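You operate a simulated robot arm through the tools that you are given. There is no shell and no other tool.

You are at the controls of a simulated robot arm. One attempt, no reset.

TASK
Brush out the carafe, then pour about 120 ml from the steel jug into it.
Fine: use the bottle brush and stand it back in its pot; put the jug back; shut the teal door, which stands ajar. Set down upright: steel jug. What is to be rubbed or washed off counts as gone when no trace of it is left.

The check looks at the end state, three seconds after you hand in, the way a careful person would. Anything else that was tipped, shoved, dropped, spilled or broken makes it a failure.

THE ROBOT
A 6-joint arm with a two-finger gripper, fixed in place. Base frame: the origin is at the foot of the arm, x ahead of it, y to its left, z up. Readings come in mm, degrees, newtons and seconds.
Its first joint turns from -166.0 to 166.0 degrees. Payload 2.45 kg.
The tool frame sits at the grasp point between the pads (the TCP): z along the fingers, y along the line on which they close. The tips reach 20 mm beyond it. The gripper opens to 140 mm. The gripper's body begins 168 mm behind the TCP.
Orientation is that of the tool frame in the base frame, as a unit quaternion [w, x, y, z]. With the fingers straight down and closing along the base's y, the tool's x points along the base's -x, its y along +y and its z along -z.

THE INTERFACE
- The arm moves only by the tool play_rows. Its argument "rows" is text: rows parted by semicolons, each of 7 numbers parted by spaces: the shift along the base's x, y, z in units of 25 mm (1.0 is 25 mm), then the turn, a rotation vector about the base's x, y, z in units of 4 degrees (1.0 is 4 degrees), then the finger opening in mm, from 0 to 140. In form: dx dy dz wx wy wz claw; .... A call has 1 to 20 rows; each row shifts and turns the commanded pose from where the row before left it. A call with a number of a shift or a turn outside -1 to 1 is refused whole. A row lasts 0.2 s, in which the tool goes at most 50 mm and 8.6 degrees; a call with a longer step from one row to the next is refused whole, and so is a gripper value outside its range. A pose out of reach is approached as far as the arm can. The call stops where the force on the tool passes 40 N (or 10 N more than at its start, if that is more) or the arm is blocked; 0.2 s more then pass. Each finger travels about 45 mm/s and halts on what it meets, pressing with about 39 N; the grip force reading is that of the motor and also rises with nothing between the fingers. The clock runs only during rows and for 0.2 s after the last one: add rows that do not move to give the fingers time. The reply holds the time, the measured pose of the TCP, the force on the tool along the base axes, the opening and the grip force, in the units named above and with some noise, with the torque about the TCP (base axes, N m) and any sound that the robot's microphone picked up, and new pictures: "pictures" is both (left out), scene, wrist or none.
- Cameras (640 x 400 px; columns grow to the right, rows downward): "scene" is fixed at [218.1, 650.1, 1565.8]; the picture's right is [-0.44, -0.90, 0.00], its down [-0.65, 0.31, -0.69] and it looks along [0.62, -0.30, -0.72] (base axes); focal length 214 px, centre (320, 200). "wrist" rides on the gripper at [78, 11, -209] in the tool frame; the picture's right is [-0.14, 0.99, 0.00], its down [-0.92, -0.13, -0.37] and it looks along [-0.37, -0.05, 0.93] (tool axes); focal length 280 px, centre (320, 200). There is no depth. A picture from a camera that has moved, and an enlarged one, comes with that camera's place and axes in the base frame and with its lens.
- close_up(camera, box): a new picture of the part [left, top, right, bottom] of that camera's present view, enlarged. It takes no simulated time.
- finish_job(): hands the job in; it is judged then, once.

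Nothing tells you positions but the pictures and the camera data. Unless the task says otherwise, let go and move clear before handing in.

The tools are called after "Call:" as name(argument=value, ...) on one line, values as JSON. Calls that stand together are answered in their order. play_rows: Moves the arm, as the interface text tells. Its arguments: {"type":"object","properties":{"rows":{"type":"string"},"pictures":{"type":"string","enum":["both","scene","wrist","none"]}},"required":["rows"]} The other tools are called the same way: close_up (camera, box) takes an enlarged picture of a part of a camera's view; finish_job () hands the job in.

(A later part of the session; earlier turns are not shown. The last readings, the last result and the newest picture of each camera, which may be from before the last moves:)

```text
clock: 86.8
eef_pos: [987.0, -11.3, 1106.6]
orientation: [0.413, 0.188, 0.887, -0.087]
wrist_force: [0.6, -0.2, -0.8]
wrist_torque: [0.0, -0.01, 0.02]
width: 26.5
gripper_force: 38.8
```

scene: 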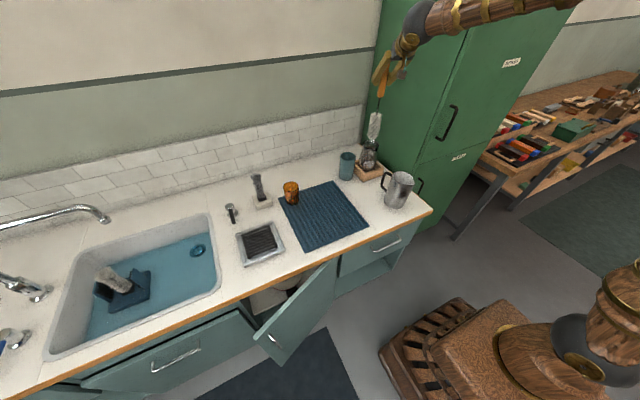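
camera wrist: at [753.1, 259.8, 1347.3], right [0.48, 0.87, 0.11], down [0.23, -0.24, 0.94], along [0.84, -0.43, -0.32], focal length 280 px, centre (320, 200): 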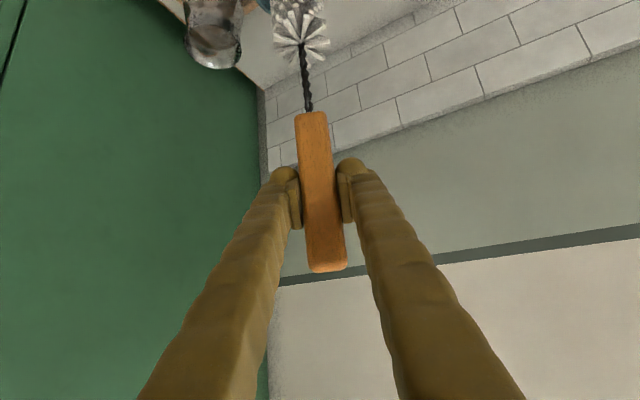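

Call:
play_rows(rows="0.04 0.32 0 0 0 0 10; -0.368 -0.152 -0.04 0 0 0 10; -0.152 -0.368 -0.04 0 0 0 10; 0.152 -0.368 -0.04 0 0 0 10; 0.368 -0.152 -0.04 0 0 0 10; 0.368 0.152 -0.04 0 0 0 10; 0.152 0.368 -0.04 0 0 0 10; -0.152 0.368 -0.04 0 0 0 10; -0.368 0.152 -0.04 0 0 0 10; -0.368 -0.152 -0.04 0 0 0 10; -0.152 -0.368 -0.04 0 0 0 10; 0.152 -0.368 -0.04 0 0 0 10; 0.368 -0.152 -0.04 0 0 0 10; 0.368 0.152 -0.04 0 0 0 10; 0.152 0.368 -0.04 0 0 0 10; -0.152 0.368 -0.04 0 0 0 10; -0.368 0.152 -0.04 0 0 0 10; 0 0.1 0 0 0 0 10", pictures="none")

Call:
play_rows(rows="-0.45 -0.187 -0.06 0 0 0 10; -0.187 -0.45 -0.06 0 0 0 10; 0.187 -0.45 -0.06 0 0 0 10; 0.45 -0.187 -0.06 0 0 0 10; 0.45 0.187 -0.06 0 0 0 10; 0.187 0.45 -0.06 0 0 0 10; -0.187 0.45 -0.06 0 0 0 10; -0.45 0.187 -0.06 0 0 0 10; -0.45 -0.187 -0.06 0 0 0 10; -0.187 -0.45 -0.06 0 0 0 10; 0.187 -0.45 -0.06 0 0 0 10; 0.45 -0.187 -0.06 0 0 0 10; 0.45 0.187 -0.06 0 0 0 10; 0.187 0.45 -0.06 0 0 0 10; -0.187 0.45 -0.06 0 0 0 10; -0.45 0.187 -0.06 0 0 0 10; 0 0.1 0 0 0 0 10", pictures="none")

Call:
play_rows(rows="-0.52 -0.215 -0.03 0 0 0 10; -0.215 -0.52 -0.03 0 0 0 10; 0.215 -0.52 -0.03 0 0 0 10; 0.52 -0.215 -0.03 0 0 0 10; 0.52 0.215 0 0 0 0 10; 0.215 0.52 0 0 0 0 10; -0.215 0.52 0 0 0 0 10; -0.52 0.215 0 0 0 0 10; -0.52 -0.215 0 0 0 0 10; -0.215 -0.52 0 0 0 0 10; 0.215 -0.52 0 0 0 0 10; 0.52 -0.215 0 0 0 0 10; 0.52 0.215 0 0 0 0 10; 0.215 0.52 0 0 0 0 10; -0.215 0.52 0 0 0 0 10; -0.52 0.215 0 0 0 0 10; 0 0 0 0 0 0 10", pictures="both")

Call:
close_up(camera="wrist", box=[200, 0, 400, 120])

Call:
close_up(camera="scene", box=[350, 130, 390, 185])

```text
clock: 90.6
eef_pos: [987.8, 1.5, 1090.3]
orientation: [0.413, 0.189, 0.886, -0.089]
wrist_force: [-0.5, -2.9, 0.3]
wrist_torque: [-0.47, -0.01, -0.01]
width: 26.6
gripper_force: 38.9
```

```text
clock: 94.2
eef_pos: [988.1, 3.5, 1066.6]
orientation: [0.413, 0.189, 0.886, -0.088]
wrist_force: [0.1, -5.4, 0.8]
wrist_torque: [-0.84, 0.08, 0.07]
width: 26.8
gripper_force: 38.9
```

```text
clock: 97.8
eef_pos: [988.9, 3.7, 1063.4]
orientation: [0.413, 0.188, 0.887, -0.088]
wrist_force: [0.1, -4.5, 1.0]
wrist_torque: [-0.68, -0.1, -0.01]
width: 26.5
gripper_force: 38.8
camera wrist: at [801.9, 99.0, 1137.7], right [0.48, 0.87, 0.11], down [0.23, -0.24, 0.94], along [0.84, -0.43, -0.32], focal length 280 px, centre (320, 200)
```

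scene: 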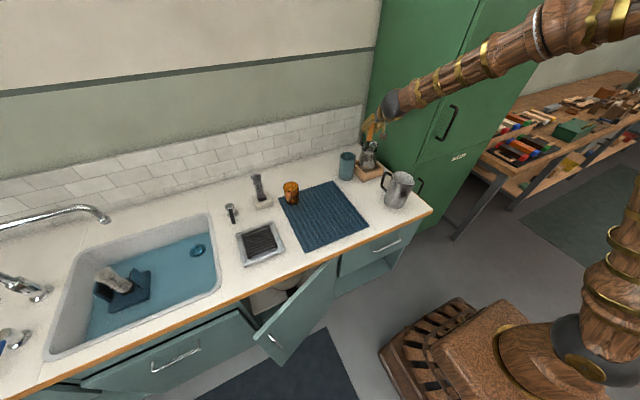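
wrist: 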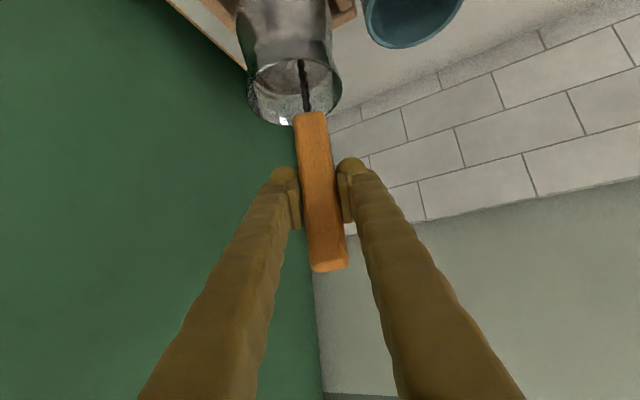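

```text
3.20 times, centred on (300, 60) of wrist
camera zoom: at [801.9, 99.0, 1137.7], right [0.48, 0.87, 0.11], down [0.23, -0.24, 0.94], along [0.84, -0.43, -0.32], focal length 897 px, centre (384, 648)
```

zoom: 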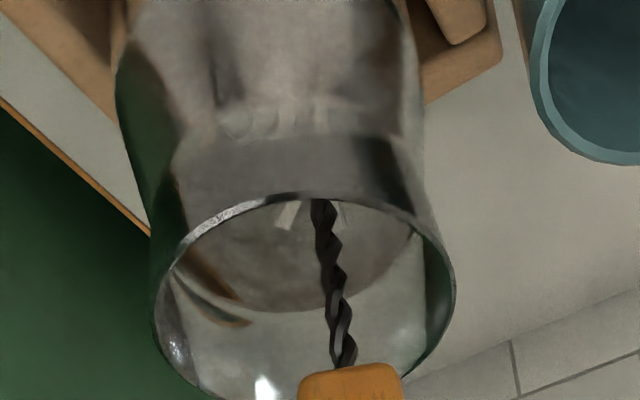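

```text
7.27 times, centred on (370, 158) of scene
camera zoom: at [218.1, 650.1, 1565.8], right [-0.44, -0.9, 0.0], down [-0.65, 0.31, -0.69], along [0.62, -0.3, -0.72], focal length 1560 px, centre (-44, 509)
```

zoom: 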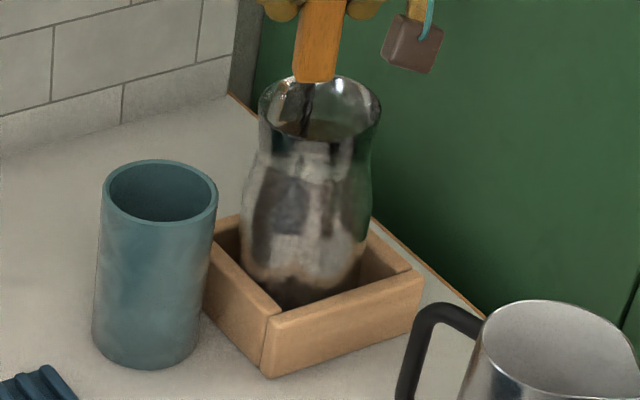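

Call:
play_rows(rows="-0.52 -0.215 0.03 0 0 0 10; -0.215 -0.52 0.03 0 0 0 10; 0.215 -0.52 0.03 0 0 0 10; 0.52 -0.215 0.03 0 0 0 10; 0.52 0.215 0.03 0 0 0 10; 0.215 0.52 0.03 0 0 0 10; -0.215 0.52 0.03 0 0 0 10; -0.52 0.215 0.03 0 0 0 10; -0.52 -0.215 0.03 0 0 0 10; -0.215 -0.52 0.03 0 0 0 10; 0.215 -0.52 0.03 0 0 0 10; 0.52 -0.215 0.03 0 0 0 10; 0.52 0.215 0.03 0 0 0 10; 0.215 0.52 0.03 0 0 0 10; -0.215 0.52 0.03 0 0 0 10; -0.52 0.215 0.03 0 0 0 10; 0 -0.12 0 0 0 0 10", pictures="none")

Call:
play_rows(rows="-0.45 -0.187 0.04 0 0 0 10; -0.187 -0.45 0.04 0 0 0 10; 0.187 -0.45 0.04 0 0 0 10; 0.45 -0.187 0.04 0 0 0 10; 0.45 0.187 0.04 0 0 0 10; 0.187 0.45 0.04 0 0 0 10; -0.187 0.45 0.04 0 0 0 10; -0.45 0.187 0.04 0 0 0 10; -0.45 -0.187 0.04 0 0 0 10; -0.187 -0.45 0.04 0 0 0 10; 0.187 -0.45 0.04 0 0 0 10; 0.45 -0.187 0.04 0 0 0 10; 0.45 0.187 0.04 0 0 0 10; 0.187 0.45 0.04 0 0 0 10; -0.187 0.45 0.04 0 0 0 10; -0.45 0.187 0.04 0 0 0 10; 0 -0.1 0 0 0 0 10", pictures="none")

Call:
play_rows(rows="-0.4 -0.166 0.04 0 0 0 10; -0.166 -0.4 0.04 0 0 0 10; 0.166 -0.4 0.04 0 0 0 10; 0.4 -0.166 0.04 0 0 0 10; 0.4 0.166 0.04 0 0 0 10; 0.166 0.4 0.04 0 0 0 10; -0.166 0.4 0.04 0 0 0 10; -0.4 0.166 0.04 0 0 0 10; -0.4 -0.166 0.04 0 0 0 10; -0.166 -0.4 0.04 0 0 0 10; 0.166 -0.4 0.04 0 0 0 10; 0.4 -0.166 0.04 0 0 0 10; 0.4 0.166 0 0 0 0 10; 0.166 0.4 0 0 0 0 10; -0.166 0.4 0 0 0 0 10; -0.4 0.166 0 0 0 0 10; 0 0 0 0 0 0 10", pictures="both")

Call:
close_up(camera="wrist", box=[200, 0, 400, 120])

Call:
close_up(camera="scene", box=[350, 130, 390, 185])

```text
clock: 101.4
eef_pos: [988.1, -0.5, 1075.8]
orientation: [0.413, 0.188, 0.887, -0.088]
wrist_force: [0.0, -1.4, 0.8]
wrist_torque: [-0.22, -0.05, -0.02]
width: 26.4
gripper_force: 38.6
```

```text
clock: 105.0
eef_pos: [988.2, -2.0, 1092.6]
orientation: [0.414, 0.189, 0.886, -0.089]
wrist_force: [0.5, -1.4, 0.2]
wrist_torque: [-0.15, -0.07, -0.01]
width: 26.6
gripper_force: 38.7
```

```text
clock: 108.6
eef_pos: [988.8, -3.0, 1104.0]
orientation: [0.414, 0.188, 0.887, -0.088]
wrist_force: [0.4, -1.7, 0.2]
wrist_torque: [-0.16, -0.12, 0.02]
width: 26.5
gripper_force: 38.8
camera wrist: at [801.0, 93.1, 1178.4], right [0.48, 0.87, 0.11], down [0.23, -0.24, 0.94], along [0.84, -0.43, -0.32], focal length 280 px, centre (320, 200)
```

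scene: 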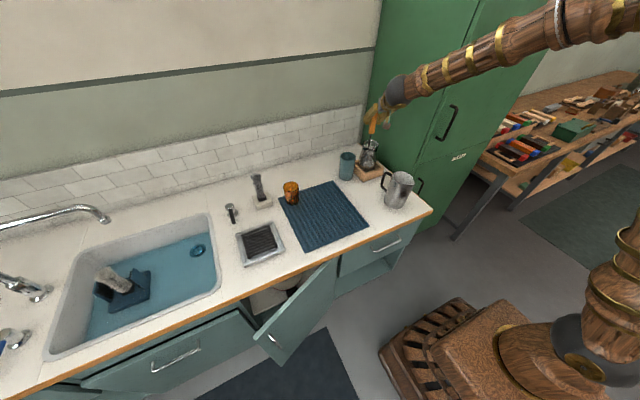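
wrist: 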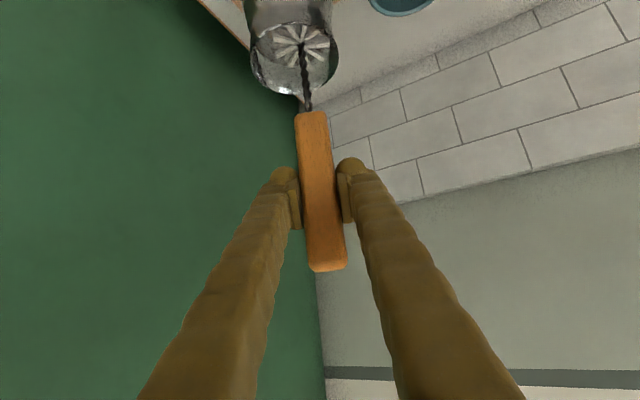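

```text
3.20 times, centred on (300, 60) of wrist
camera zoom: at [801.0, 93.1, 1178.4], right [0.48, 0.87, 0.11], down [0.23, -0.24, 0.94], along [0.84, -0.43, -0.32], focal length 897 px, centre (384, 648)
```

zoom: 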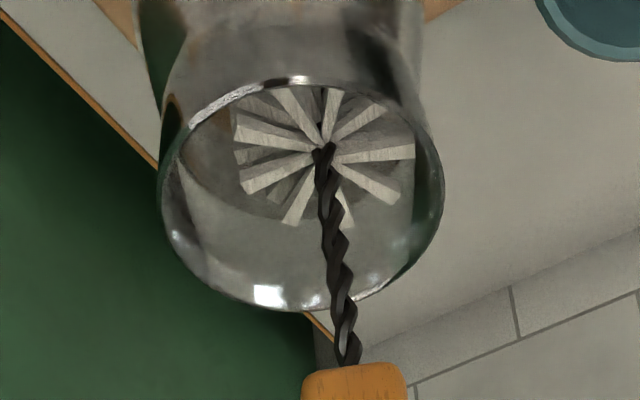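

```text
7.27 times, centred on (370, 158) of scene
camera zoom: at [218.1, 650.1, 1565.8], right [-0.44, -0.9, 0.0], down [-0.65, 0.31, -0.69], along [0.62, -0.3, -0.72], focal length 1560 px, centre (-44, 509)
```

zoom: 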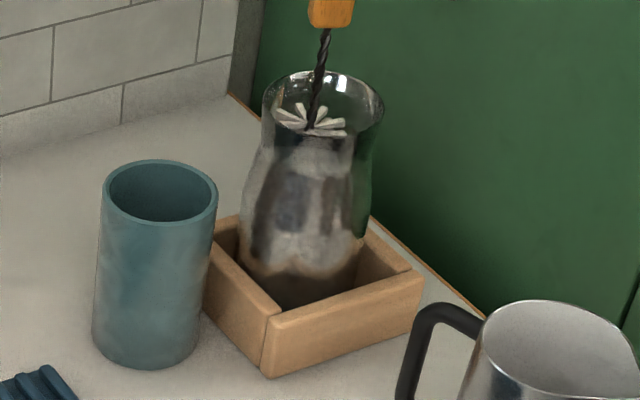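

Call:
play_rows(rows="-0.4 -0.166 -0.04 0 0 0 10; -0.166 -0.4 -0.04 0 0 0 10; 0.166 -0.4 -0.04 0 0 0 10; 0.4 -0.166 -0.04 0 0 0 10; 0.4 0.166 -0.04 0 0 0 10; 0.166 0.4 -0.04 0 0 0 10; -0.166 0.4 -0.04 0 0 0 10; -0.4 0.166 -0.04 0 0 0 10; -0.4 -0.166 -0.04 0 0 0 10; -0.166 -0.4 -0.04 0 0 0 10; 0.166 -0.4 -0.04 0 0 0 10; 0.4 -0.166 -0.04 0 0 0 10; 0.4 0.166 -0.04 0 0 0 10; 0.166 0.4 -0.04 0 0 0 10; -0.166 0.4 -0.04 0 0 0 10; -0.4 0.166 -0.04 0 0 0 10; 0 0.06 0 0 0 0 10", pictures="none")

Call:
play_rows(rows="-0.45 -0.187 -0.04 0 0 0 10; -0.187 -0.45 -0.04 0 0 0 10; 0.187 -0.45 -0.04 0 0 0 10; 0.45 -0.187 -0.04 0 0 0 10; 0.45 0.187 -0.04 0 0 0 10; 0.187 0.45 -0.04 0 0 0 10; -0.187 0.45 -0.04 0 0 0 10; -0.45 0.187 -0.04 0 0 0 10; -0.45 -0.187 -0.04 0 0 0 10; -0.187 -0.45 -0.04 0 0 0 10; 0.187 -0.45 -0.04 0 0 0 10; 0.45 -0.187 -0.04 0 0 0 10; 0.45 0.187 -0.04 0 0 0 10; 0.187 0.45 -0.04 0 0 0 10; -0.187 0.45 -0.04 0 0 0 10; -0.45 0.187 -0.04 0 0 0 10; 0 0.08 0 0 0 0 10", pictures="none")

Call:
play_rows(rows="-0.52 -0.215 -0.03 0 0 0 10; -0.215 -0.52 -0.03 0 0 0 10; 0.215 -0.52 -0.03 0 0 0 10; 0.52 -0.215 -0.03 0 0 0 10; 0.52 0.215 -0.03 0 0 0 10; 0.215 0.52 -0.03 0 0 0 10; -0.215 0.52 -0.03 0 0 0 10; -0.52 0.215 -0.03 0 0 0 10; -0.52 -0.215 -0.03 0 0 0 10; -0.215 -0.52 -0.03 0 0 0 10; 0.215 -0.52 -0.03 0 0 0 10; 0.52 -0.215 0 0 0 0 10; 0.52 0.215 0 0 0 0 10; 0.215 0.52 0 0 0 0 10; -0.215 0.52 0 0 0 0 10; -0.52 0.215 0 0 0 0 10; 0 0 0 0 0 0 10", pictures="none")

Call:
play_rows(rows="-0.52 -0.215 0 0 0 0 10; -0.215 -0.52 0 0 0 0 10; 0.215 -0.52 0 0 0 0 10; 0.52 -0.215 0 0 0 0 10; 0.52 0.215 0 0 0 0 10; 0.215 0.52 0 0 0 0 10; -0.215 0.52 0 0 0 0 10; -0.52 0.215 0 0 0 0 10; -0.52 -0.215 0 0 0 0 10; -0.215 -0.52 0 0 0 0 10; 0.215 -0.52 0 0 0 0 10; 0.52 -0.215 0 0 0 0 10; 0.52 0.215 0 0 0 0 10; 0.215 0.52 0 0 0 0 10; -0.215 0.52 0 0 0 0 10; -0.52 0.215 0 0 0 0 10; 0 0 0 0 0 0 10", pictures="both")

Call:
close_up(camera="wrist", box=[200, 0, 400, 120])

Call:
close_up(camera="scene", box=[350, 130, 390, 185])

```text
clock: 112.2
eef_pos: [987.8, -0.0, 1087.3]
orientation: [0.415, 0.188, 0.886, -0.088]
wrist_force: [0.9, -2.0, -0.7]
wrist_torque: [-0.29, -0.05, -0.03]
width: 26.4
gripper_force: 39.1
```

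```text
clock: 115.8
eef_pos: [988.6, 0.2, 1071.0]
orientation: [0.414, 0.189, 0.886, -0.089]
wrist_force: [0.0, -3.1, 0.6]
wrist_torque: [-0.53, -0.08, 0.04]
width: 26.8
gripper_force: 38.7
```

```text
clock: 119.4
eef_pos: [989.3, 0.7, 1063.2]
orientation: [0.414, 0.188, 0.886, -0.088]
wrist_force: [1.7, -2.8, 0.7]
wrist_torque: [-0.43, -0.17, -0.04]
width: 26.3
gripper_force: 38.7
```

```text
clock: 123.0
eef_pos: [988.3, 1.3, 1062.1]
orientation: [0.413, 0.188, 0.887, -0.088]
wrist_force: [0.4, -2.1, 0.4]
wrist_torque: [-0.37, -0.02, 0.03]
width: 26.7
gripper_force: 39.5
camera wrist: at [800.6, 96.8, 1138.0], right [0.48, 0.87, 0.11], down [0.23, -0.24, 0.94], along [0.84, -0.43, -0.32], focal length 280 px, centre (320, 200)
```

scene: 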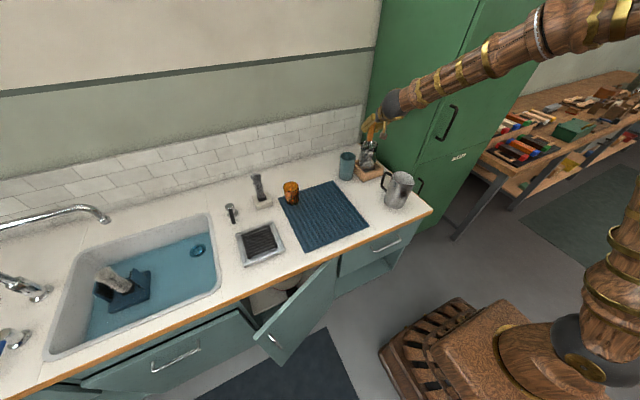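
wrist: 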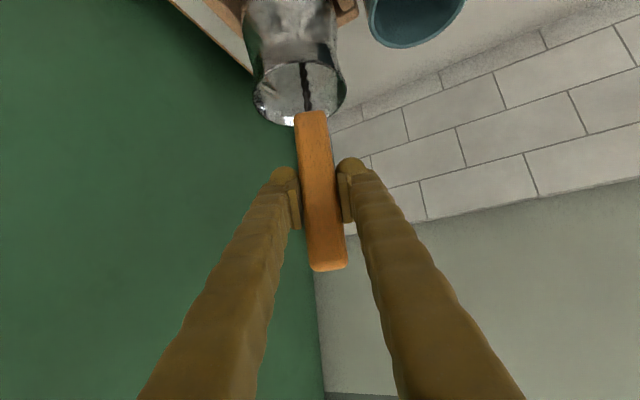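

```text
3.20 times, centred on (300, 60) of wrist
camera zoom: at [800.6, 96.8, 1138.0], right [0.48, 0.87, 0.11], down [0.23, -0.24, 0.94], along [0.84, -0.43, -0.32], focal length 897 px, centre (384, 648)
```

zoom: 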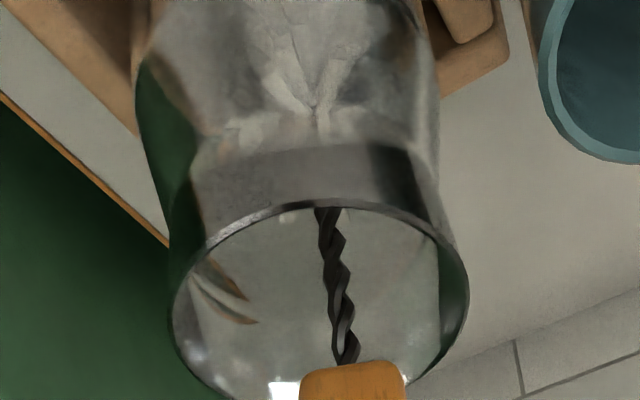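

```text
7.27 times, centred on (370, 158) of scene
camera zoom: at [218.1, 650.1, 1565.8], right [-0.44, -0.9, 0.0], down [-0.65, 0.31, -0.69], along [0.62, -0.3, -0.72], focal length 1560 px, centre (-44, 509)
```

zoom: 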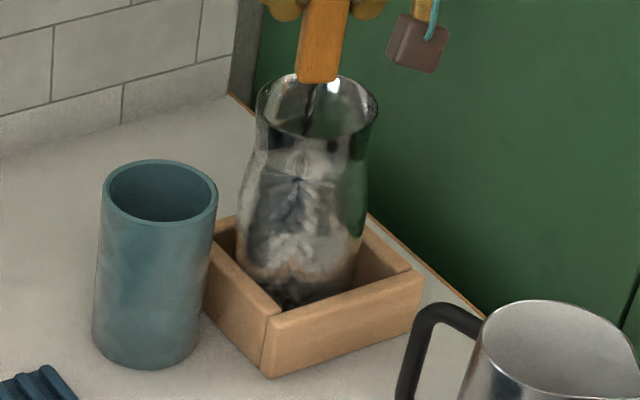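

The bristles are now visible through the glass, so the stain is nearly gone. I'll do one more full set of passes and then inspect.

Call:
play_rows(rows="-0.52 -0.215 0.03 0 0 0 10; -0.215 -0.52 0.03 0 0 0 10; 0.215 -0.52 0.03 0 0 0 10; 0.52 -0.215 0.03 0 0 0 10; 0.52 0.215 0.03 0 0 0 10; 0.215 0.52 0.03 0 0 0 10; -0.215 0.52 0.03 0 0 0 10; -0.52 0.215 0.03 0 0 0 10; -0.52 -0.215 0.03 0 0 0 10; -0.215 -0.52 0.03 0 0 0 10; 0.215 -0.52 0.03 0 0 0 10; 0.52 -0.215 0.03 0 0 0 10; 0.52 0.215 0.03 0 0 0 10; 0.215 0.52 0.03 0 0 0 10; -0.215 0.52 0.03 0 0 0 10; -0.52 0.215 0.03 0 0 0 10; 0 -0.1 0 0 0 0 10", pictures="none")

Call:
play_rows(rows="-0.45 -0.187 0.04 0 0 0 10; -0.187 -0.45 0.04 0 0 0 10; 0.187 -0.45 0.04 0 0 0 10; 0.45 -0.187 0.04 0 0 0 10; 0.45 0.187 0.04 0 0 0 10; 0.187 0.45 0.04 0 0 0 10; -0.187 0.45 0.04 0 0 0 10; -0.45 0.187 0.04 0 0 0 10; -0.45 -0.187 0.04 0 0 0 10; -0.187 -0.45 0.04 0 0 0 10; 0.187 -0.45 0.04 0 0 0 10; 0.45 -0.187 0.04 0 0 0 10; 0.45 0.187 0.04 0 0 0 10; 0.187 0.45 0.04 0 0 0 10; -0.187 0.45 0.04 0 0 0 10; -0.45 0.187 0.04 0 0 0 10; 0 -0.08 0 0 0 0 10", pictures="none")

Call:
play_rows(rows="-0.4 -0.166 0.04 0 0 0 10; -0.166 -0.4 0.04 0 0 0 10; 0.166 -0.4 0.04 0 0 0 10; 0.4 -0.166 0.04 0 0 0 10; 0.4 0.166 0.04 0 0 0 10; 0.166 0.4 0.04 0 0 0 10; -0.166 0.4 0.04 0 0 0 10; -0.4 0.166 0.04 0 0 0 10; -0.4 -0.166 0.04 0 0 0 10; -0.166 -0.4 0.04 0 0 0 10; 0.166 -0.4 0.04 0 0 0 10; 0.4 -0.166 0.04 0 0 0 10; 0.4 0.166 0 0 0 0 10; 0.166 0.4 0 0 0 0 10; -0.166 0.4 0 0 0 0 10; -0.4 0.166 0 0 0 0 10; 0 0 0 0 0 0 10", pictures="both")

Call:
close_up(camera="wrist", box=[200, 0, 400, 120])

Call:
close_up(camera="scene", box=[350, 130, 390, 185])

```text
clock: 126.6
eef_pos: [987.8, -0.4, 1073.8]
orientation: [0.414, 0.189, 0.886, -0.088]
wrist_force: [-0.9, -1.8, -0.8]
wrist_torque: [-0.2, -0.01, 0.01]
width: 26.7
gripper_force: 38.8
```

```text
clock: 130.2
eef_pos: [989.3, -4.0, 1091.3]
orientation: [0.414, 0.189, 0.886, -0.088]
wrist_force: [0.5, -2.0, -0.5]
wrist_torque: [-0.17, 0.0, 0.05]
width: 26.3
gripper_force: 38.7
```

```text
clock: 133.8
eef_pos: [986.5, -4.0, 1104.1]
orientation: [0.413, 0.188, 0.887, -0.088]
wrist_force: [0.9, -0.9, -0.7]
wrist_torque: [-0.13, -0.02, -0.02]
width: 26.6
gripper_force: 38.4
camera wrist: at [800.1, 92.0, 1178.4], right [0.48, 0.87, 0.11], down [0.23, -0.24, 0.94], along [0.84, -0.43, -0.32], focal length 280 px, centre (320, 200)
```

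scene: 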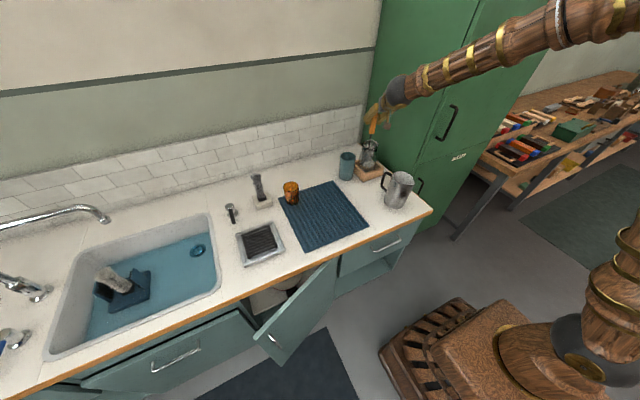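
wrist: 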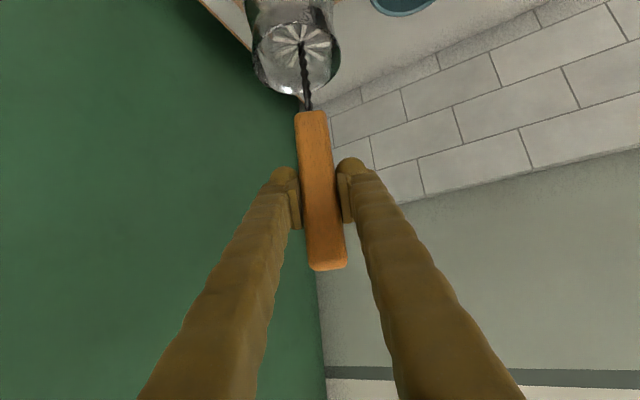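

```text
3.20 times, centred on (300, 60) of wrist
camera zoom: at [800.1, 92.0, 1178.4], right [0.48, 0.87, 0.11], down [0.23, -0.24, 0.94], along [0.84, -0.43, -0.32], focal length 897 px, centre (384, 648)
```

zoom: 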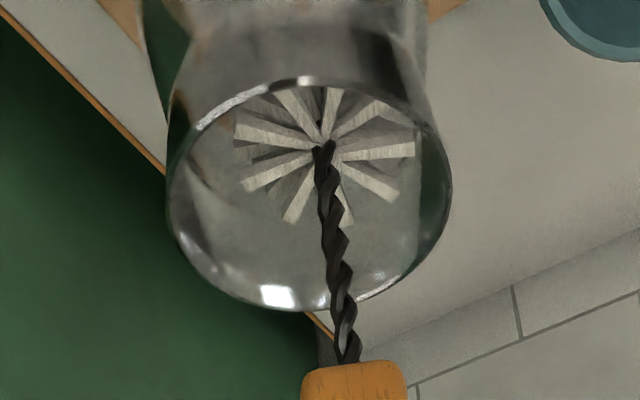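

```text
7.27 times, centred on (370, 158) of scene
camera zoom: at [218.1, 650.1, 1565.8], right [-0.44, -0.9, 0.0], down [-0.65, 0.31, -0.69], along [0.62, -0.3, -0.72], focal length 1560 px, centre (-44, 509)
```

zoom: 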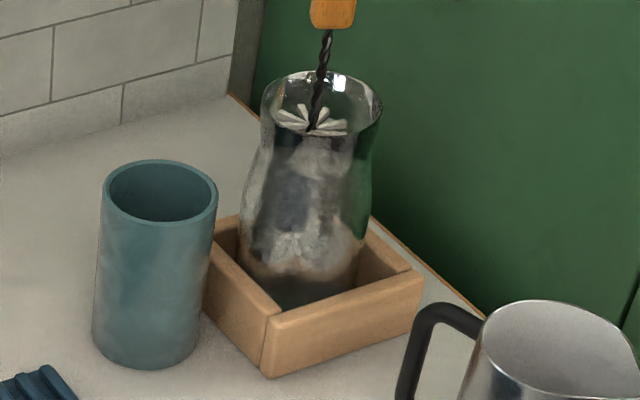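

Call:
play_rows(rows="-0.4 -0.166 -0.04 0 0 0 10; -0.166 -0.4 -0.04 0 0 0 10; 0.166 -0.4 -0.04 0 0 0 10; 0.4 -0.166 -0.04 0 0 0 10; 0.4 0.166 -0.04 0 0 0 10; 0.166 0.4 -0.04 0 0 0 10; -0.166 0.4 -0.04 0 0 0 10; -0.4 0.166 -0.04 0 0 0 10; -0.4 -0.166 -0.04 0 0 0 10; -0.166 -0.4 -0.04 0 0 0 10; 0.166 -0.4 -0.04 0 0 0 10; 0.4 -0.166 -0.04 0 0 0 10; 0.4 0.166 -0.04 0 0 0 10; 0.166 0.4 -0.04 0 0 0 10; -0.166 0.4 -0.04 0 0 0 10; -0.4 0.166 -0.04 0 0 0 10; 0 0.06 0 0 0 0 10", pictures="none")

Call:
play_rows(rows="-0.45 -0.187 -0.04 0 0 0 10; -0.187 -0.45 -0.04 0 0 0 10; 0.187 -0.45 -0.04 0 0 0 10; 0.45 -0.187 -0.04 0 0 0 10; 0.45 0.187 -0.04 0 0 0 10; 0.187 0.45 -0.04 0 0 0 10; -0.187 0.45 -0.04 0 0 0 10; -0.45 0.187 -0.04 0 0 0 10; -0.45 -0.187 -0.04 0 0 0 10; -0.187 -0.45 -0.04 0 0 0 10; 0.187 -0.45 -0.04 0 0 0 10; 0.45 -0.187 -0.04 0 0 0 10; 0.45 0.187 -0.04 0 0 0 10; 0.187 0.45 -0.04 0 0 0 10; -0.187 0.45 -0.04 0 0 0 10; -0.45 0.187 -0.04 0 0 0 10; 0 0.08 0 0 0 0 10", pictures="none")

Call:
play_rows(rows="-0.52 -0.215 -0.03 0 0 0 10; -0.215 -0.52 -0.03 0 0 0 10; 0.215 -0.52 -0.03 0 0 0 10; 0.52 -0.215 -0.03 0 0 0 10; 0.52 0.215 -0.03 0 0 0 10; 0.215 0.52 -0.03 0 0 0 10; -0.215 0.52 -0.03 0 0 0 10; -0.52 0.215 -0.03 0 0 0 10; -0.52 -0.215 -0.03 0 0 0 10; -0.215 -0.52 -0.03 0 0 0 10; 0.215 -0.52 -0.03 0 0 0 10; 0.52 -0.215 0 0 0 0 10; 0.52 0.215 0 0 0 0 10; 0.215 0.52 0 0 0 0 10; -0.215 0.52 0 0 0 0 10; -0.52 0.215 0 0 0 0 10; 0 0 0 0 0 0 10", pictures="none")

Call:
play_rows(rows="-0.52 -0.215 -0.02 0 0 0 10; -0.215 -0.52 -0.02 0 0 0 10; 0.215 -0.52 0 0 0 0 10; 0.52 -0.215 0 0 0 0 10; 0.52 0.215 0 0 0 0 10; 0.215 0.52 0 0 0 0 10; -0.215 0.52 0 0 0 0 10; -0.52 0.215 0 0 0 0 10; -0.52 -0.215 0 0 0 0 10; -0.215 -0.52 0 0 0 0 10; 0.215 -0.52 0 0 0 0 10; 0.52 -0.215 0 0 0 0 10; 0.52 0.215 0 0 0 0 10; 0.215 0.52 0 0 0 0 10; -0.215 0.52 0 0 0 0 10; -0.52 0.215 0 0 0 0 10; 0 0 0 0 0 0 10", pictures="both")

Call:
close_up(camera="wrist", box=[200, 0, 400, 120])

Call:
close_up(camera="scene", box=[350, 130, 390, 185])

```text
clock: 137.4
eef_pos: [987.0, -1.8, 1087.7]
orientation: [0.413, 0.188, 0.887, -0.088]
wrist_force: [0.7, -1.2, -1.0]
wrist_torque: [-0.16, -0.1, 0.01]
width: 26.4
gripper_force: 39.3
```

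```text
clock: 141.0
eef_pos: [986.5, -1.5, 1071.9]
orientation: [0.414, 0.188, 0.886, -0.088]
wrist_force: [0.6, -2.0, -0.4]
wrist_torque: [-0.42, 0.01, 0.01]
width: 26.4
gripper_force: 38.6
```

```text
clock: 144.6
eef_pos: [988.0, -0.8, 1062.9]
orientation: [0.413, 0.188, 0.887, -0.088]
wrist_force: [0.3, -1.8, 2.5]
wrist_torque: [-0.13, -0.21, -0.02]
width: 26.6
gripper_force: 38.6
```

```text
clock: 148.2
eef_pos: [988.5, -1.0, 1061.6]
orientation: [0.413, 0.188, 0.887, -0.088]
wrist_force: [2.3, -5.3, 5.8]
wrist_torque: [-0.62, -0.2, 0.04]
width: 26.7
gripper_force: 38.8
camera wrist: at [801.0, 96.1, 1136.4], right [0.48, 0.87, 0.11], down [0.23, -0.24, 0.94], along [0.84, -0.43, -0.32], focal length 280 px, centre (320, 200)
```

scene: 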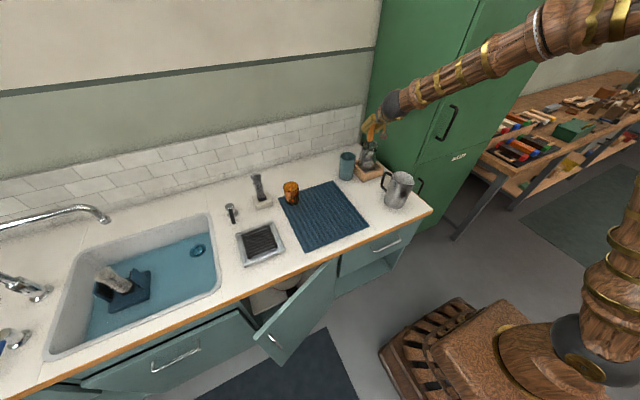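
wrist: 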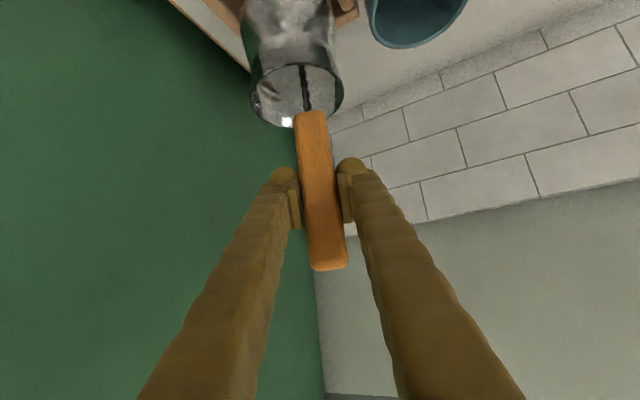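

```text
3.20 times, centred on (300, 60) of wrist
camera zoom: at [801.0, 96.1, 1136.4], right [0.48, 0.87, 0.11], down [0.23, -0.24, 0.94], along [0.84, -0.43, -0.32], focal length 897 px, centre (384, 648)
```

zoom: 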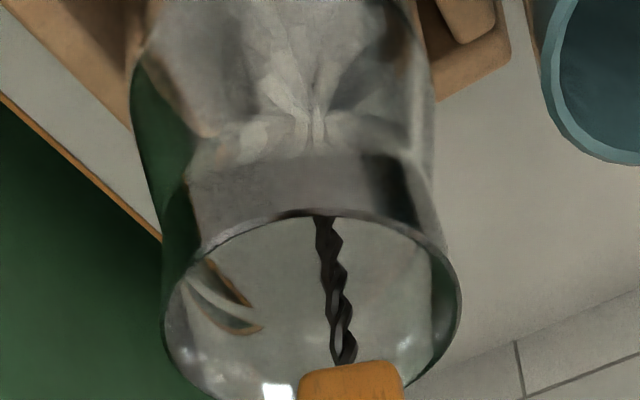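

```text
7.27 times, centred on (370, 158) of scene
camera zoom: at [218.1, 650.1, 1565.8], right [-0.44, -0.9, 0.0], down [-0.65, 0.31, -0.69], along [0.62, -0.3, -0.72], focal length 1560 px, centre (-44, 509)
```

zoom: 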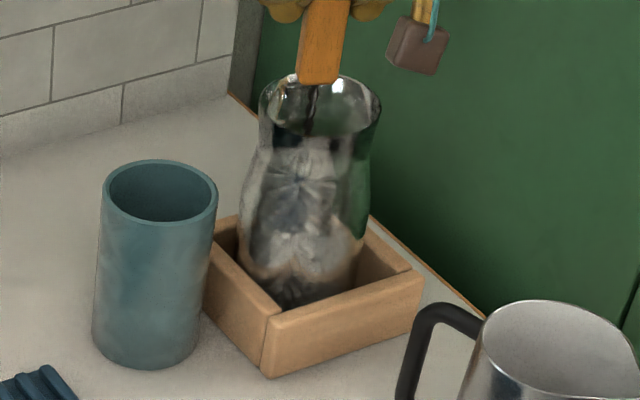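

The glass looks clear around the brush. I'll centre, withdraw, and inspect from the side again.

Call:
play_rows(rows="-0.04 -0.18 0.1 0 0 0 10; -0.04 -0.2 0.3 0 0 0 10; 0 0 0.8 0 0 0 10; 0 0 0.8 0 0 0 10; 0 0 0.8 0 0 0 10; 0 0 0.8 0 0 0 10; 0 0 0.8 0 0 0 10; 0 0 0.8 0 0 0 10; 0 0 0.8 0 0 0 10; 0 0 0.8 0 0 0 10; 0 0 0.8 0 0 0 10; 0 0 0.8 0 0 0 10; 0 0 0 0 0 0 10", pictures="none")

Call:
play_rows(rows="-0.23 0.883 0 0 0 0 10; -0.23 0.883 0 0 0 0 10; -0.23 0.883 0 0 0 0 10; -0.23 0.883 0 0 0 0 10; -0.23 0.883 0 0 0 0 10; -0.23 0.883 0 0 0 0 10; -0.23 0.883 0 0 0 0 10; -0.23 0.883 0 0 0 0 10; 0 0 0 0 0 0 10", pictures="both")

Call:
close_up(camera="wrist", box=[150, 0, 290, 90])

Call:
close_up(camera="scene", box=[350, 130, 390, 185])

```text
clock: 151.0
eef_pos: [985.3, -9.6, 1271.3]
orientation: [0.413, 0.188, 0.887, -0.088]
wrist_force: [0.2, 0.6, -0.2]
wrist_torque: [-0.02, -0.03, 0.01]
width: 26.4
gripper_force: 38.9
```

```text
clock: 153.0
eef_pos: [940.2, 166.3, 1272.3]
orientation: [0.414, 0.188, 0.887, -0.088]
wrist_force: [0.6, 0.2, -0.5]
wrist_torque: [0.02, 0.01, -0.01]
width: 26.6
gripper_force: 39.3
camera wrist: at [753.2, 262.3, 1347.0], right [0.48, 0.87, 0.11], down [0.23, -0.24, 0.94], along [0.84, -0.43, -0.32], focal length 280 px, centre (320, 200)
```

scene: 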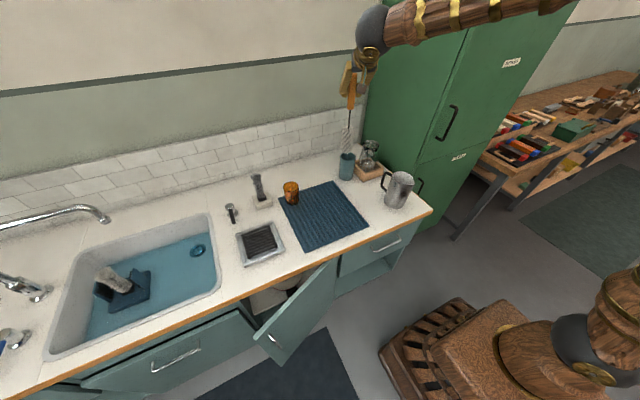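
wrist: 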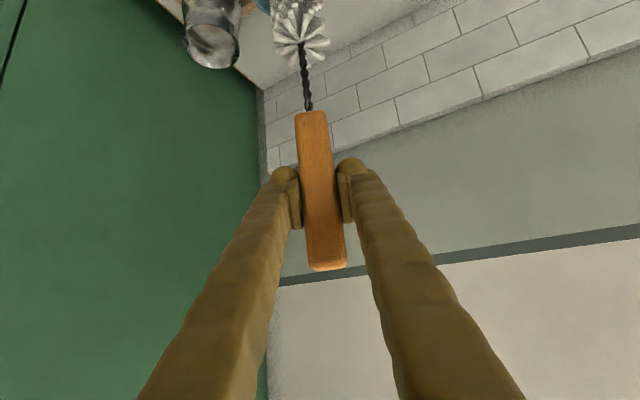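

```text
4.44 times, centred on (220, 45) of wrist
camera zoom: at [753.2, 262.3, 1347.0], right [0.48, 0.87, 0.11], down [0.23, -0.24, 0.94], along [0.84, -0.43, -0.32], focal length 1246 px, centre (764, 889)
```

zoom: 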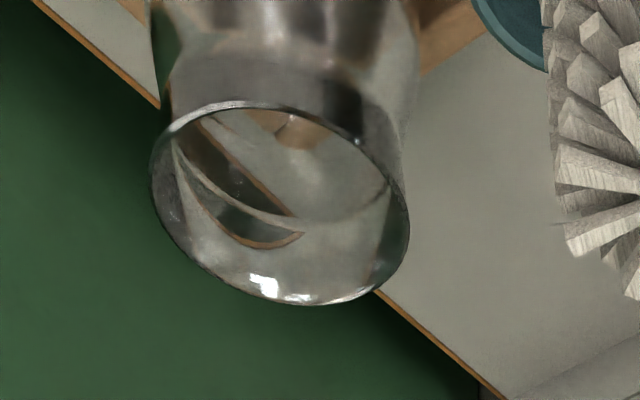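

```text
7.27 times, centred on (370, 158) of scene
camera zoom: at [218.1, 650.1, 1565.8], right [-0.44, -0.9, 0.0], down [-0.65, 0.31, -0.69], along [0.62, -0.3, -0.72], focal length 1560 px, centre (-44, 509)
```

zoom: 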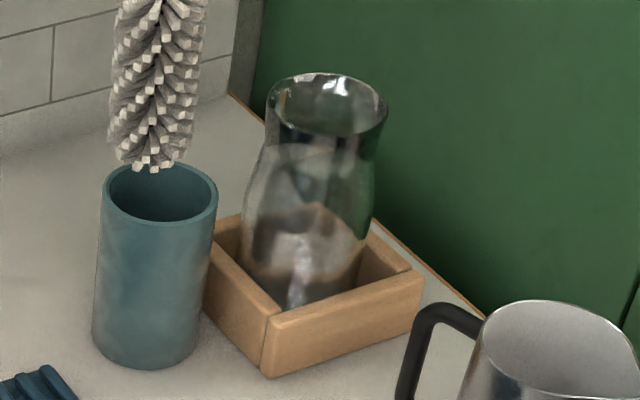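

Call:
close_up(camera="wrist", box=[180, 10, 245, 72])

Call:
close_up(camera="scene", box=[358, 136, 382, 176])

```text
6.45 times, centred on (212, 41) of wrist
camera zoom: at [753.2, 262.3, 1347.0], right [0.48, 0.87, 0.11], down [0.23, -0.24, 0.94], along [0.84, -0.43, -0.32], focal length 1809 px, centre (1014, 1226)
```

zoom: 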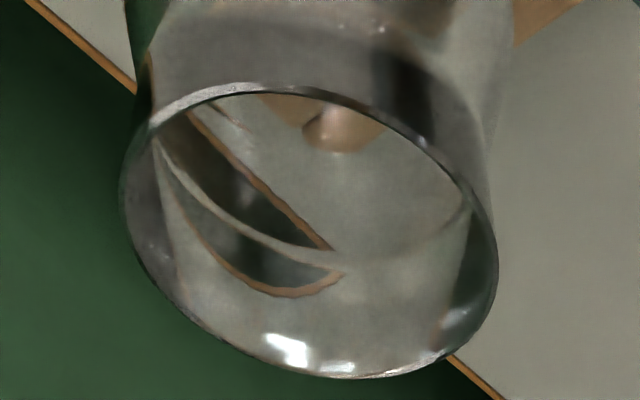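

```text
10.00 times, centred on (370, 156) of scene
camera zoom: at [218.1, 650.1, 1565.8], right [-0.44, -0.9, 0.0], down [-0.65, 0.31, -0.69], along [0.62, -0.3, -0.72], focal length 2145 px, centre (-180, 640)
```

zoom: 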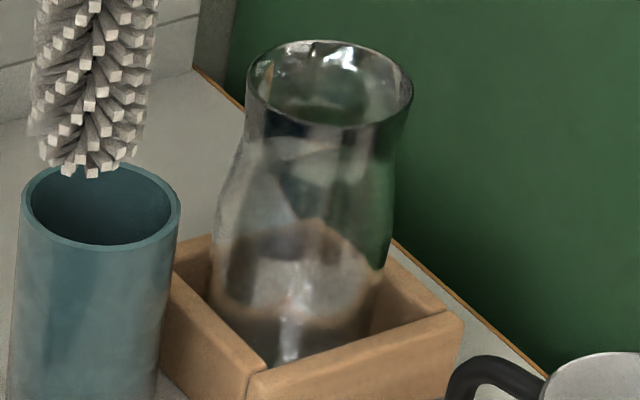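

The upper half is now clean, but the lower belly still looks brownish. The upright brush is stopped by the shoulder there, so I'll re-insert it and sweep it in a tilted cone to press the bristles on the belly.

Call:
play_rows(rows="0.235 -0.89 0 0 0 0 10; 0.235 -0.89 0 0 0 0 10; 0.235 -0.89 0 0 0 0 10; 0.235 -0.89 0 0 0 0 10; 0.235 -0.89 0 0 0 0 10; 0.235 -0.89 0 0 0 0 10; 0.235 -0.89 0 0 0 0 10; 0.235 -0.89 0 0 0 0 10; 0 0 0 0 0 0 10", pictures="none")

Call:
play_rows(rows="0 0 -0.6 0 0 0 10; 0 0 -0.8 0 0 0 10; 0 0 -0.8 0 0 0 10; 0 0 -0.8 0 0 0 10; 0 0 -0.8 0 0 0 10; 0 0 -0.8 0 0 0 10; 0 0 -0.8 0 0 0 10; 0 0 -0.8 0 0 0 10; 0 0 -0.8 0 0 0 10; 0 0 -0.6 0 0 0 10; 0 0 0 0 0 0 10", pictures="wrist")

Call:
close_up(camera="wrist", box=[200, 0, 400, 120])

```text
clock: 155.0
eef_pos: [986.3, -9.2, 1271.5]
orientation: [0.413, 0.188, 0.887, -0.088]
wrist_force: [-1.1, -0.2, -1.5]
wrist_torque: [0.0, 0.0, 0.02]
width: 26.5
gripper_force: 38.8
```

```text
clock: 157.4
eef_pos: [986.0, -11.1, 1081.0]
orientation: [0.414, 0.188, 0.886, -0.088]
wrist_force: [-0.3, 0.0, 0.2]
wrist_torque: [0.0, 0.02, -0.01]
width: 26.5
gripper_force: 39.2
camera wrist: at [799.6, 85.5, 1155.9], right [0.48, 0.87, 0.1], down [0.23, -0.24, 0.94], along [0.84, -0.43, -0.32], focal length 280 px, centre (320, 200)
```

wrist: 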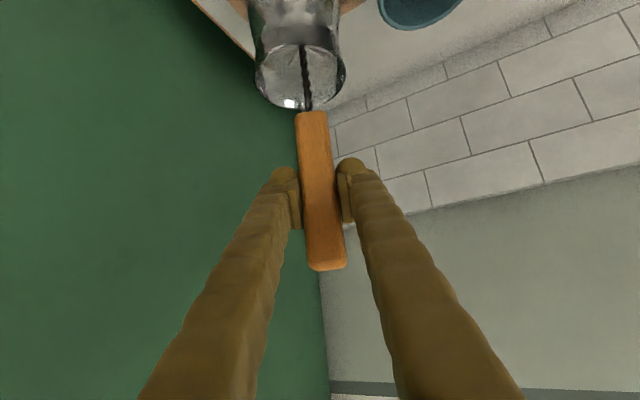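

```text
3.20 times, centred on (300, 60) of wrist
camera zoom: at [799.6, 85.5, 1155.9], right [0.48, 0.87, 0.1], down [0.23, -0.24, 0.94], along [0.84, -0.43, -0.32], focal length 897 px, centre (384, 648)
```

zoom: 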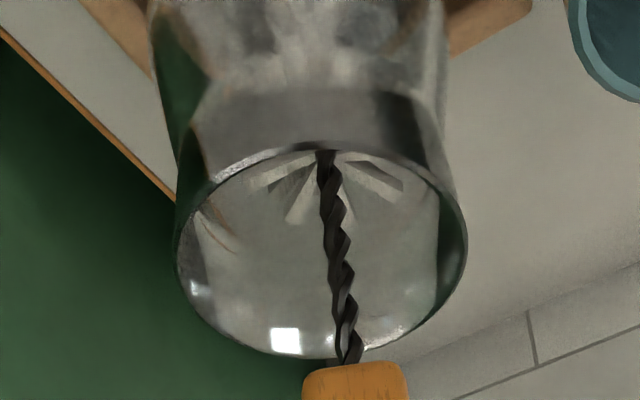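

Call:
play_rows(rows="0 0 0 0.6 0 0 10; 0 0 0 0.65 0 0 10; 0 0 0 -0.1675 0.625 0 10; 0 0 0 -0.4575 0.4575 0 10; 0 0 0 -0.625 0.1675 0 10; 0 0 0 -0.625 -0.1675 0 10; 0 0 0 -0.4575 -0.4575 0 10; 0 0 0 -0.1675 -0.625 0 10; 0 0 0 0.1675 -0.625 0 10; 0 0 0 0.4575 -0.4575 0 10; 0 0 0 0.625 -0.1675 0 10; 0 0 0 0.625 0.1675 0 10; 0 0 0 0.4575 0.4575 0 10; 0 0 0 0.1675 0.625 0 10; 0 0 0 0 0 0 10", pictures="both")

Call:
close_up(camera="scene", box=[350, 130, 390, 185])

Call:
close_up(camera="wrist", box=[200, 0, 400, 120])

```text
clock: 160.6
eef_pos: [987.5, -11.1, 1082.5]
orientation: [0.402, 0.217, 0.888, -0.054]
wrist_force: [0.6, -7.5, 2.4]
wrist_torque: [-1.73, -0.02, 0.09]
width: 27.1
gripper_force: 39.1
camera wrist: at [802.0, 83.0, 1165.2], right [0.5, 0.85, 0.18], down [0.23, -0.33, 0.92], along [0.83, -0.42, -0.36], focal length 280 px, centre (320, 200)
```

scene: 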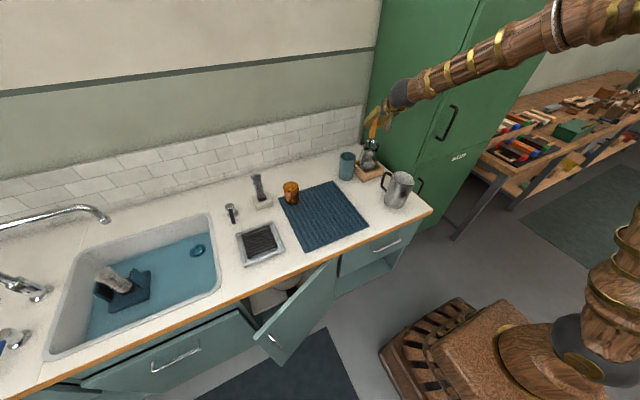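
wrist: 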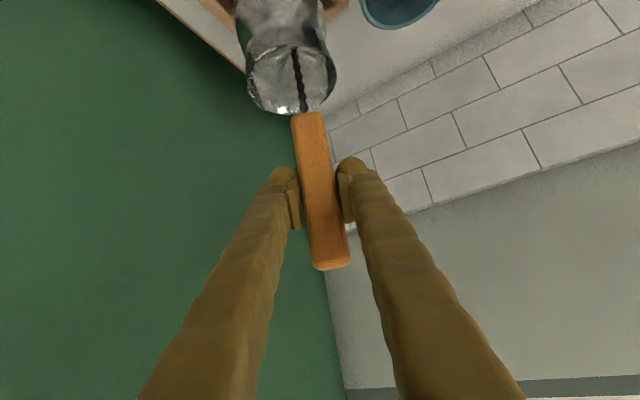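

```text
7.27 times, centred on (370, 158) of scene
camera zoom: at [218.1, 650.1, 1565.8], right [-0.44, -0.9, 0.0], down [-0.65, 0.31, -0.69], along [0.62, -0.3, -0.72], focal length 1560 px, centre (-44, 509)
```

zoom: 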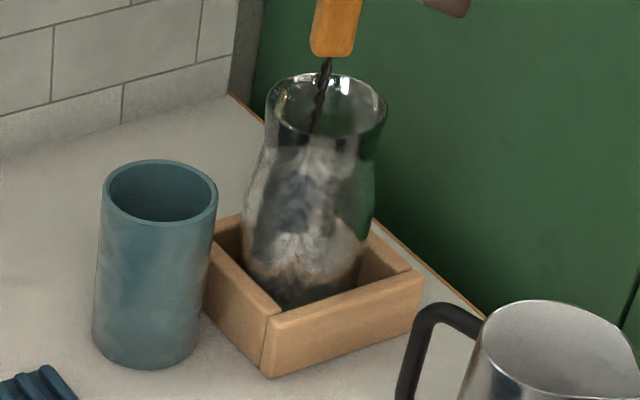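

```text
3.20 times, centred on (300, 60) of wrist
camera zoom: at [802.0, 83.0, 1165.2], right [0.5, 0.85, 0.18], down [0.23, -0.33, 0.92], along [0.83, -0.42, -0.36], focal length 897 px, centre (384, 648)
```

zoom: 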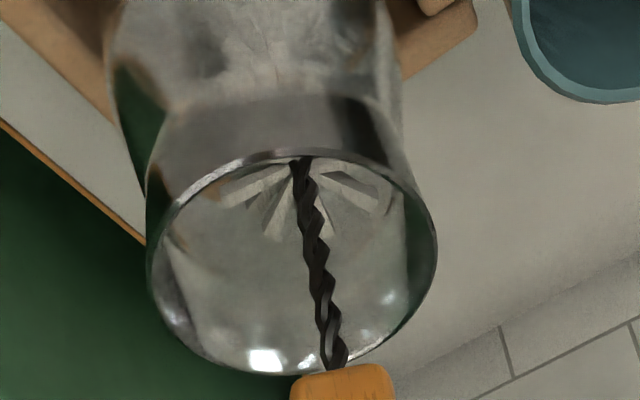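

The cone sweep gives belly contact (force acting about 230 mm below the TCP). I'll repeat it at slightly different heights.

Call:
play_rows(rows="0 0 -0.04 -0.1675 0.625 0 10; 0 0 -0.04 -0.4575 0.4575 0 10; 0 0 -0.04 -0.625 0.1675 0 10; 0 0 -0.04 -0.625 -0.1675 0 10; 0 0 -0.04 -0.4575 -0.4575 0 10; 0 0 -0.04 -0.1675 -0.625 0 10; 0 0 -0.04 0.1675 -0.625 0 10; 0 0 -0.04 0.4575 -0.4575 0 10; 0 0 -0.04 0.625 -0.1675 0 10; 0 0 -0.04 0.625 0.1675 0 10; 0 0 -0.04 0.4575 0.4575 0 10; 0 0 -0.04 0.1675 0.625 0 10; 0 0 0 0 0 0 10", pictures="none")

Call:
play_rows(rows="0 0 0.06 -0.1675 0.625 0 10; 0 0 0.06 -0.4575 0.4575 0 10; 0 0 0.06 -0.625 0.1675 0 10; 0 0 0.06 -0.625 -0.1675 0 10; 0 0 0.06 -0.4575 -0.4575 0 10; 0 0 0.06 -0.1675 -0.625 0 10; 0 0 0.06 0.1675 -0.625 0 10; 0 0 0.06 0.4575 -0.4575 0 10; 0 0 0.06 0.625 -0.1675 0 10; 0 0 0.06 0.625 0.1675 0 10; 0 0 0.06 0.4575 0.4575 0 10; 0 0 0.06 0.1675 0.625 0 10; 0 0 0 0 0 0 10", pictures="none")

Call:
play_rows(rows="0 0 -0.06 -0.1675 0.625 0 10; 0 0 -0.06 -0.4575 0.4575 0 10; 0 0 -0.06 -0.625 0.1675 0 10; 0 0 -0.06 -0.625 -0.1675 0 10; 0 0 -0.06 -0.4575 -0.4575 0 10; 0 0 -0.06 -0.1675 -0.625 0 10; 0 0 -0.06 0.1675 -0.625 0 10; 0 0 -0.06 0.4575 -0.4575 0 10; 0 0 -0.06 0.625 -0.1675 0 10; 0 0 -0.06 0.625 0.1675 0 10; 0 0 -0.06 0.4575 0.4575 0 10; 0 0 -0.06 0.1675 0.625 0 10; 0 0 0 0 0 0 10", pictures="both")

Call:
close_up(camera="scene", box=[350, 130, 390, 185])

Call:
close_up(camera="wrist", box=[200, 0, 400, 120])

```text
clock: 163.4
eef_pos: [987.7, -10.3, 1069.0]
orientation: [0.4, 0.226, 0.886, -0.058]
wrist_force: [1.3, -7.1, 1.7]
wrist_torque: [-1.74, -0.3, 0.04]
width: 27.3
gripper_force: 38.6
```

```text
clock: 166.2
eef_pos: [984.6, -10.6, 1087.5]
orientation: [0.4, 0.236, 0.883, -0.063]
wrist_force: [1.2, -6.0, 1.1]
wrist_torque: [-1.69, -0.25, 0.08]
width: 27.2
gripper_force: 39.2
```

```text
clock: 169.0
eef_pos: [987.5, -10.1, 1070.1]
orientation: [0.399, 0.246, 0.881, -0.068]
wrist_force: [1.3, -8.0, 2.1]
wrist_torque: [-1.73, -0.28, 0.05]
width: 27.1
gripper_force: 39.1
camera wrist: at [809.2, 95.1, 1154.3], right [0.56, 0.81, 0.18], down [0.21, -0.34, 0.92], along [0.8, -0.48, -0.36], focal length 280 px, centre (320, 200)
```

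scene: 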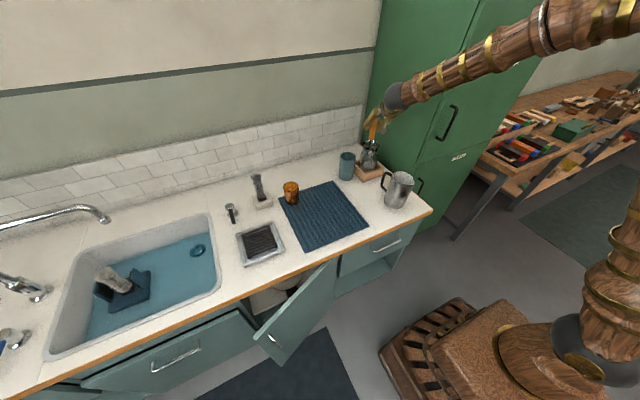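
wrist: 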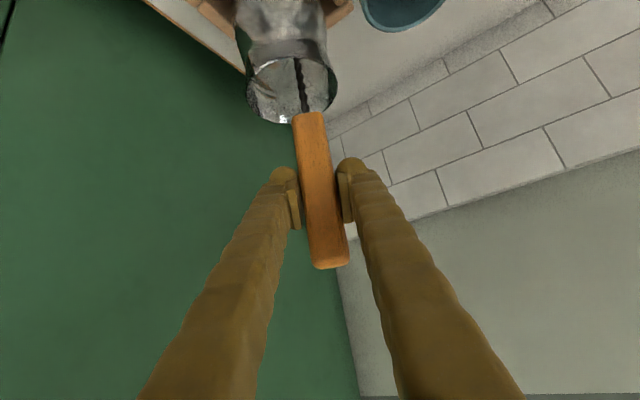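

```text
7.27 times, centred on (370, 158) of scene
camera zoom: at [218.1, 650.1, 1565.8], right [-0.44, -0.9, 0.0], down [-0.65, 0.31, -0.69], along [0.62, -0.3, -0.72], focal length 1560 px, centre (-44, 509)
```

zoom: 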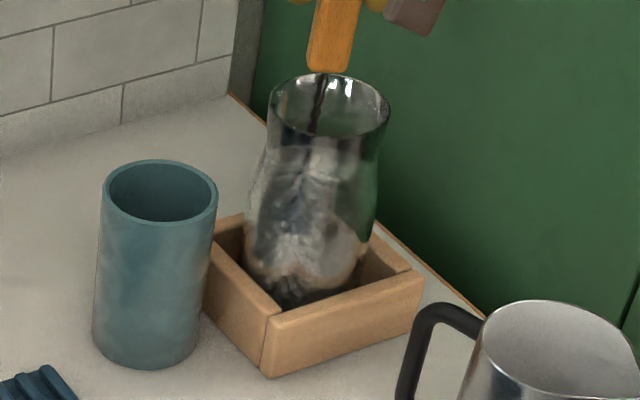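

```text
3.20 times, centred on (300, 60) of wrist
camera zoom: at [809.2, 95.1, 1154.3], right [0.56, 0.81, 0.18], down [0.21, -0.34, 0.92], along [0.8, -0.48, -0.36], focal length 897 px, centre (384, 648)
```

zoom: 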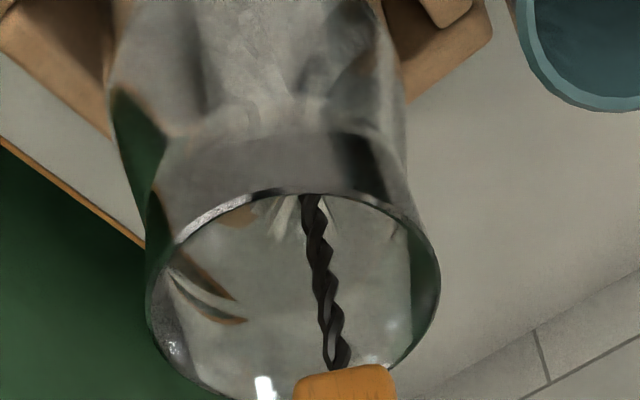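

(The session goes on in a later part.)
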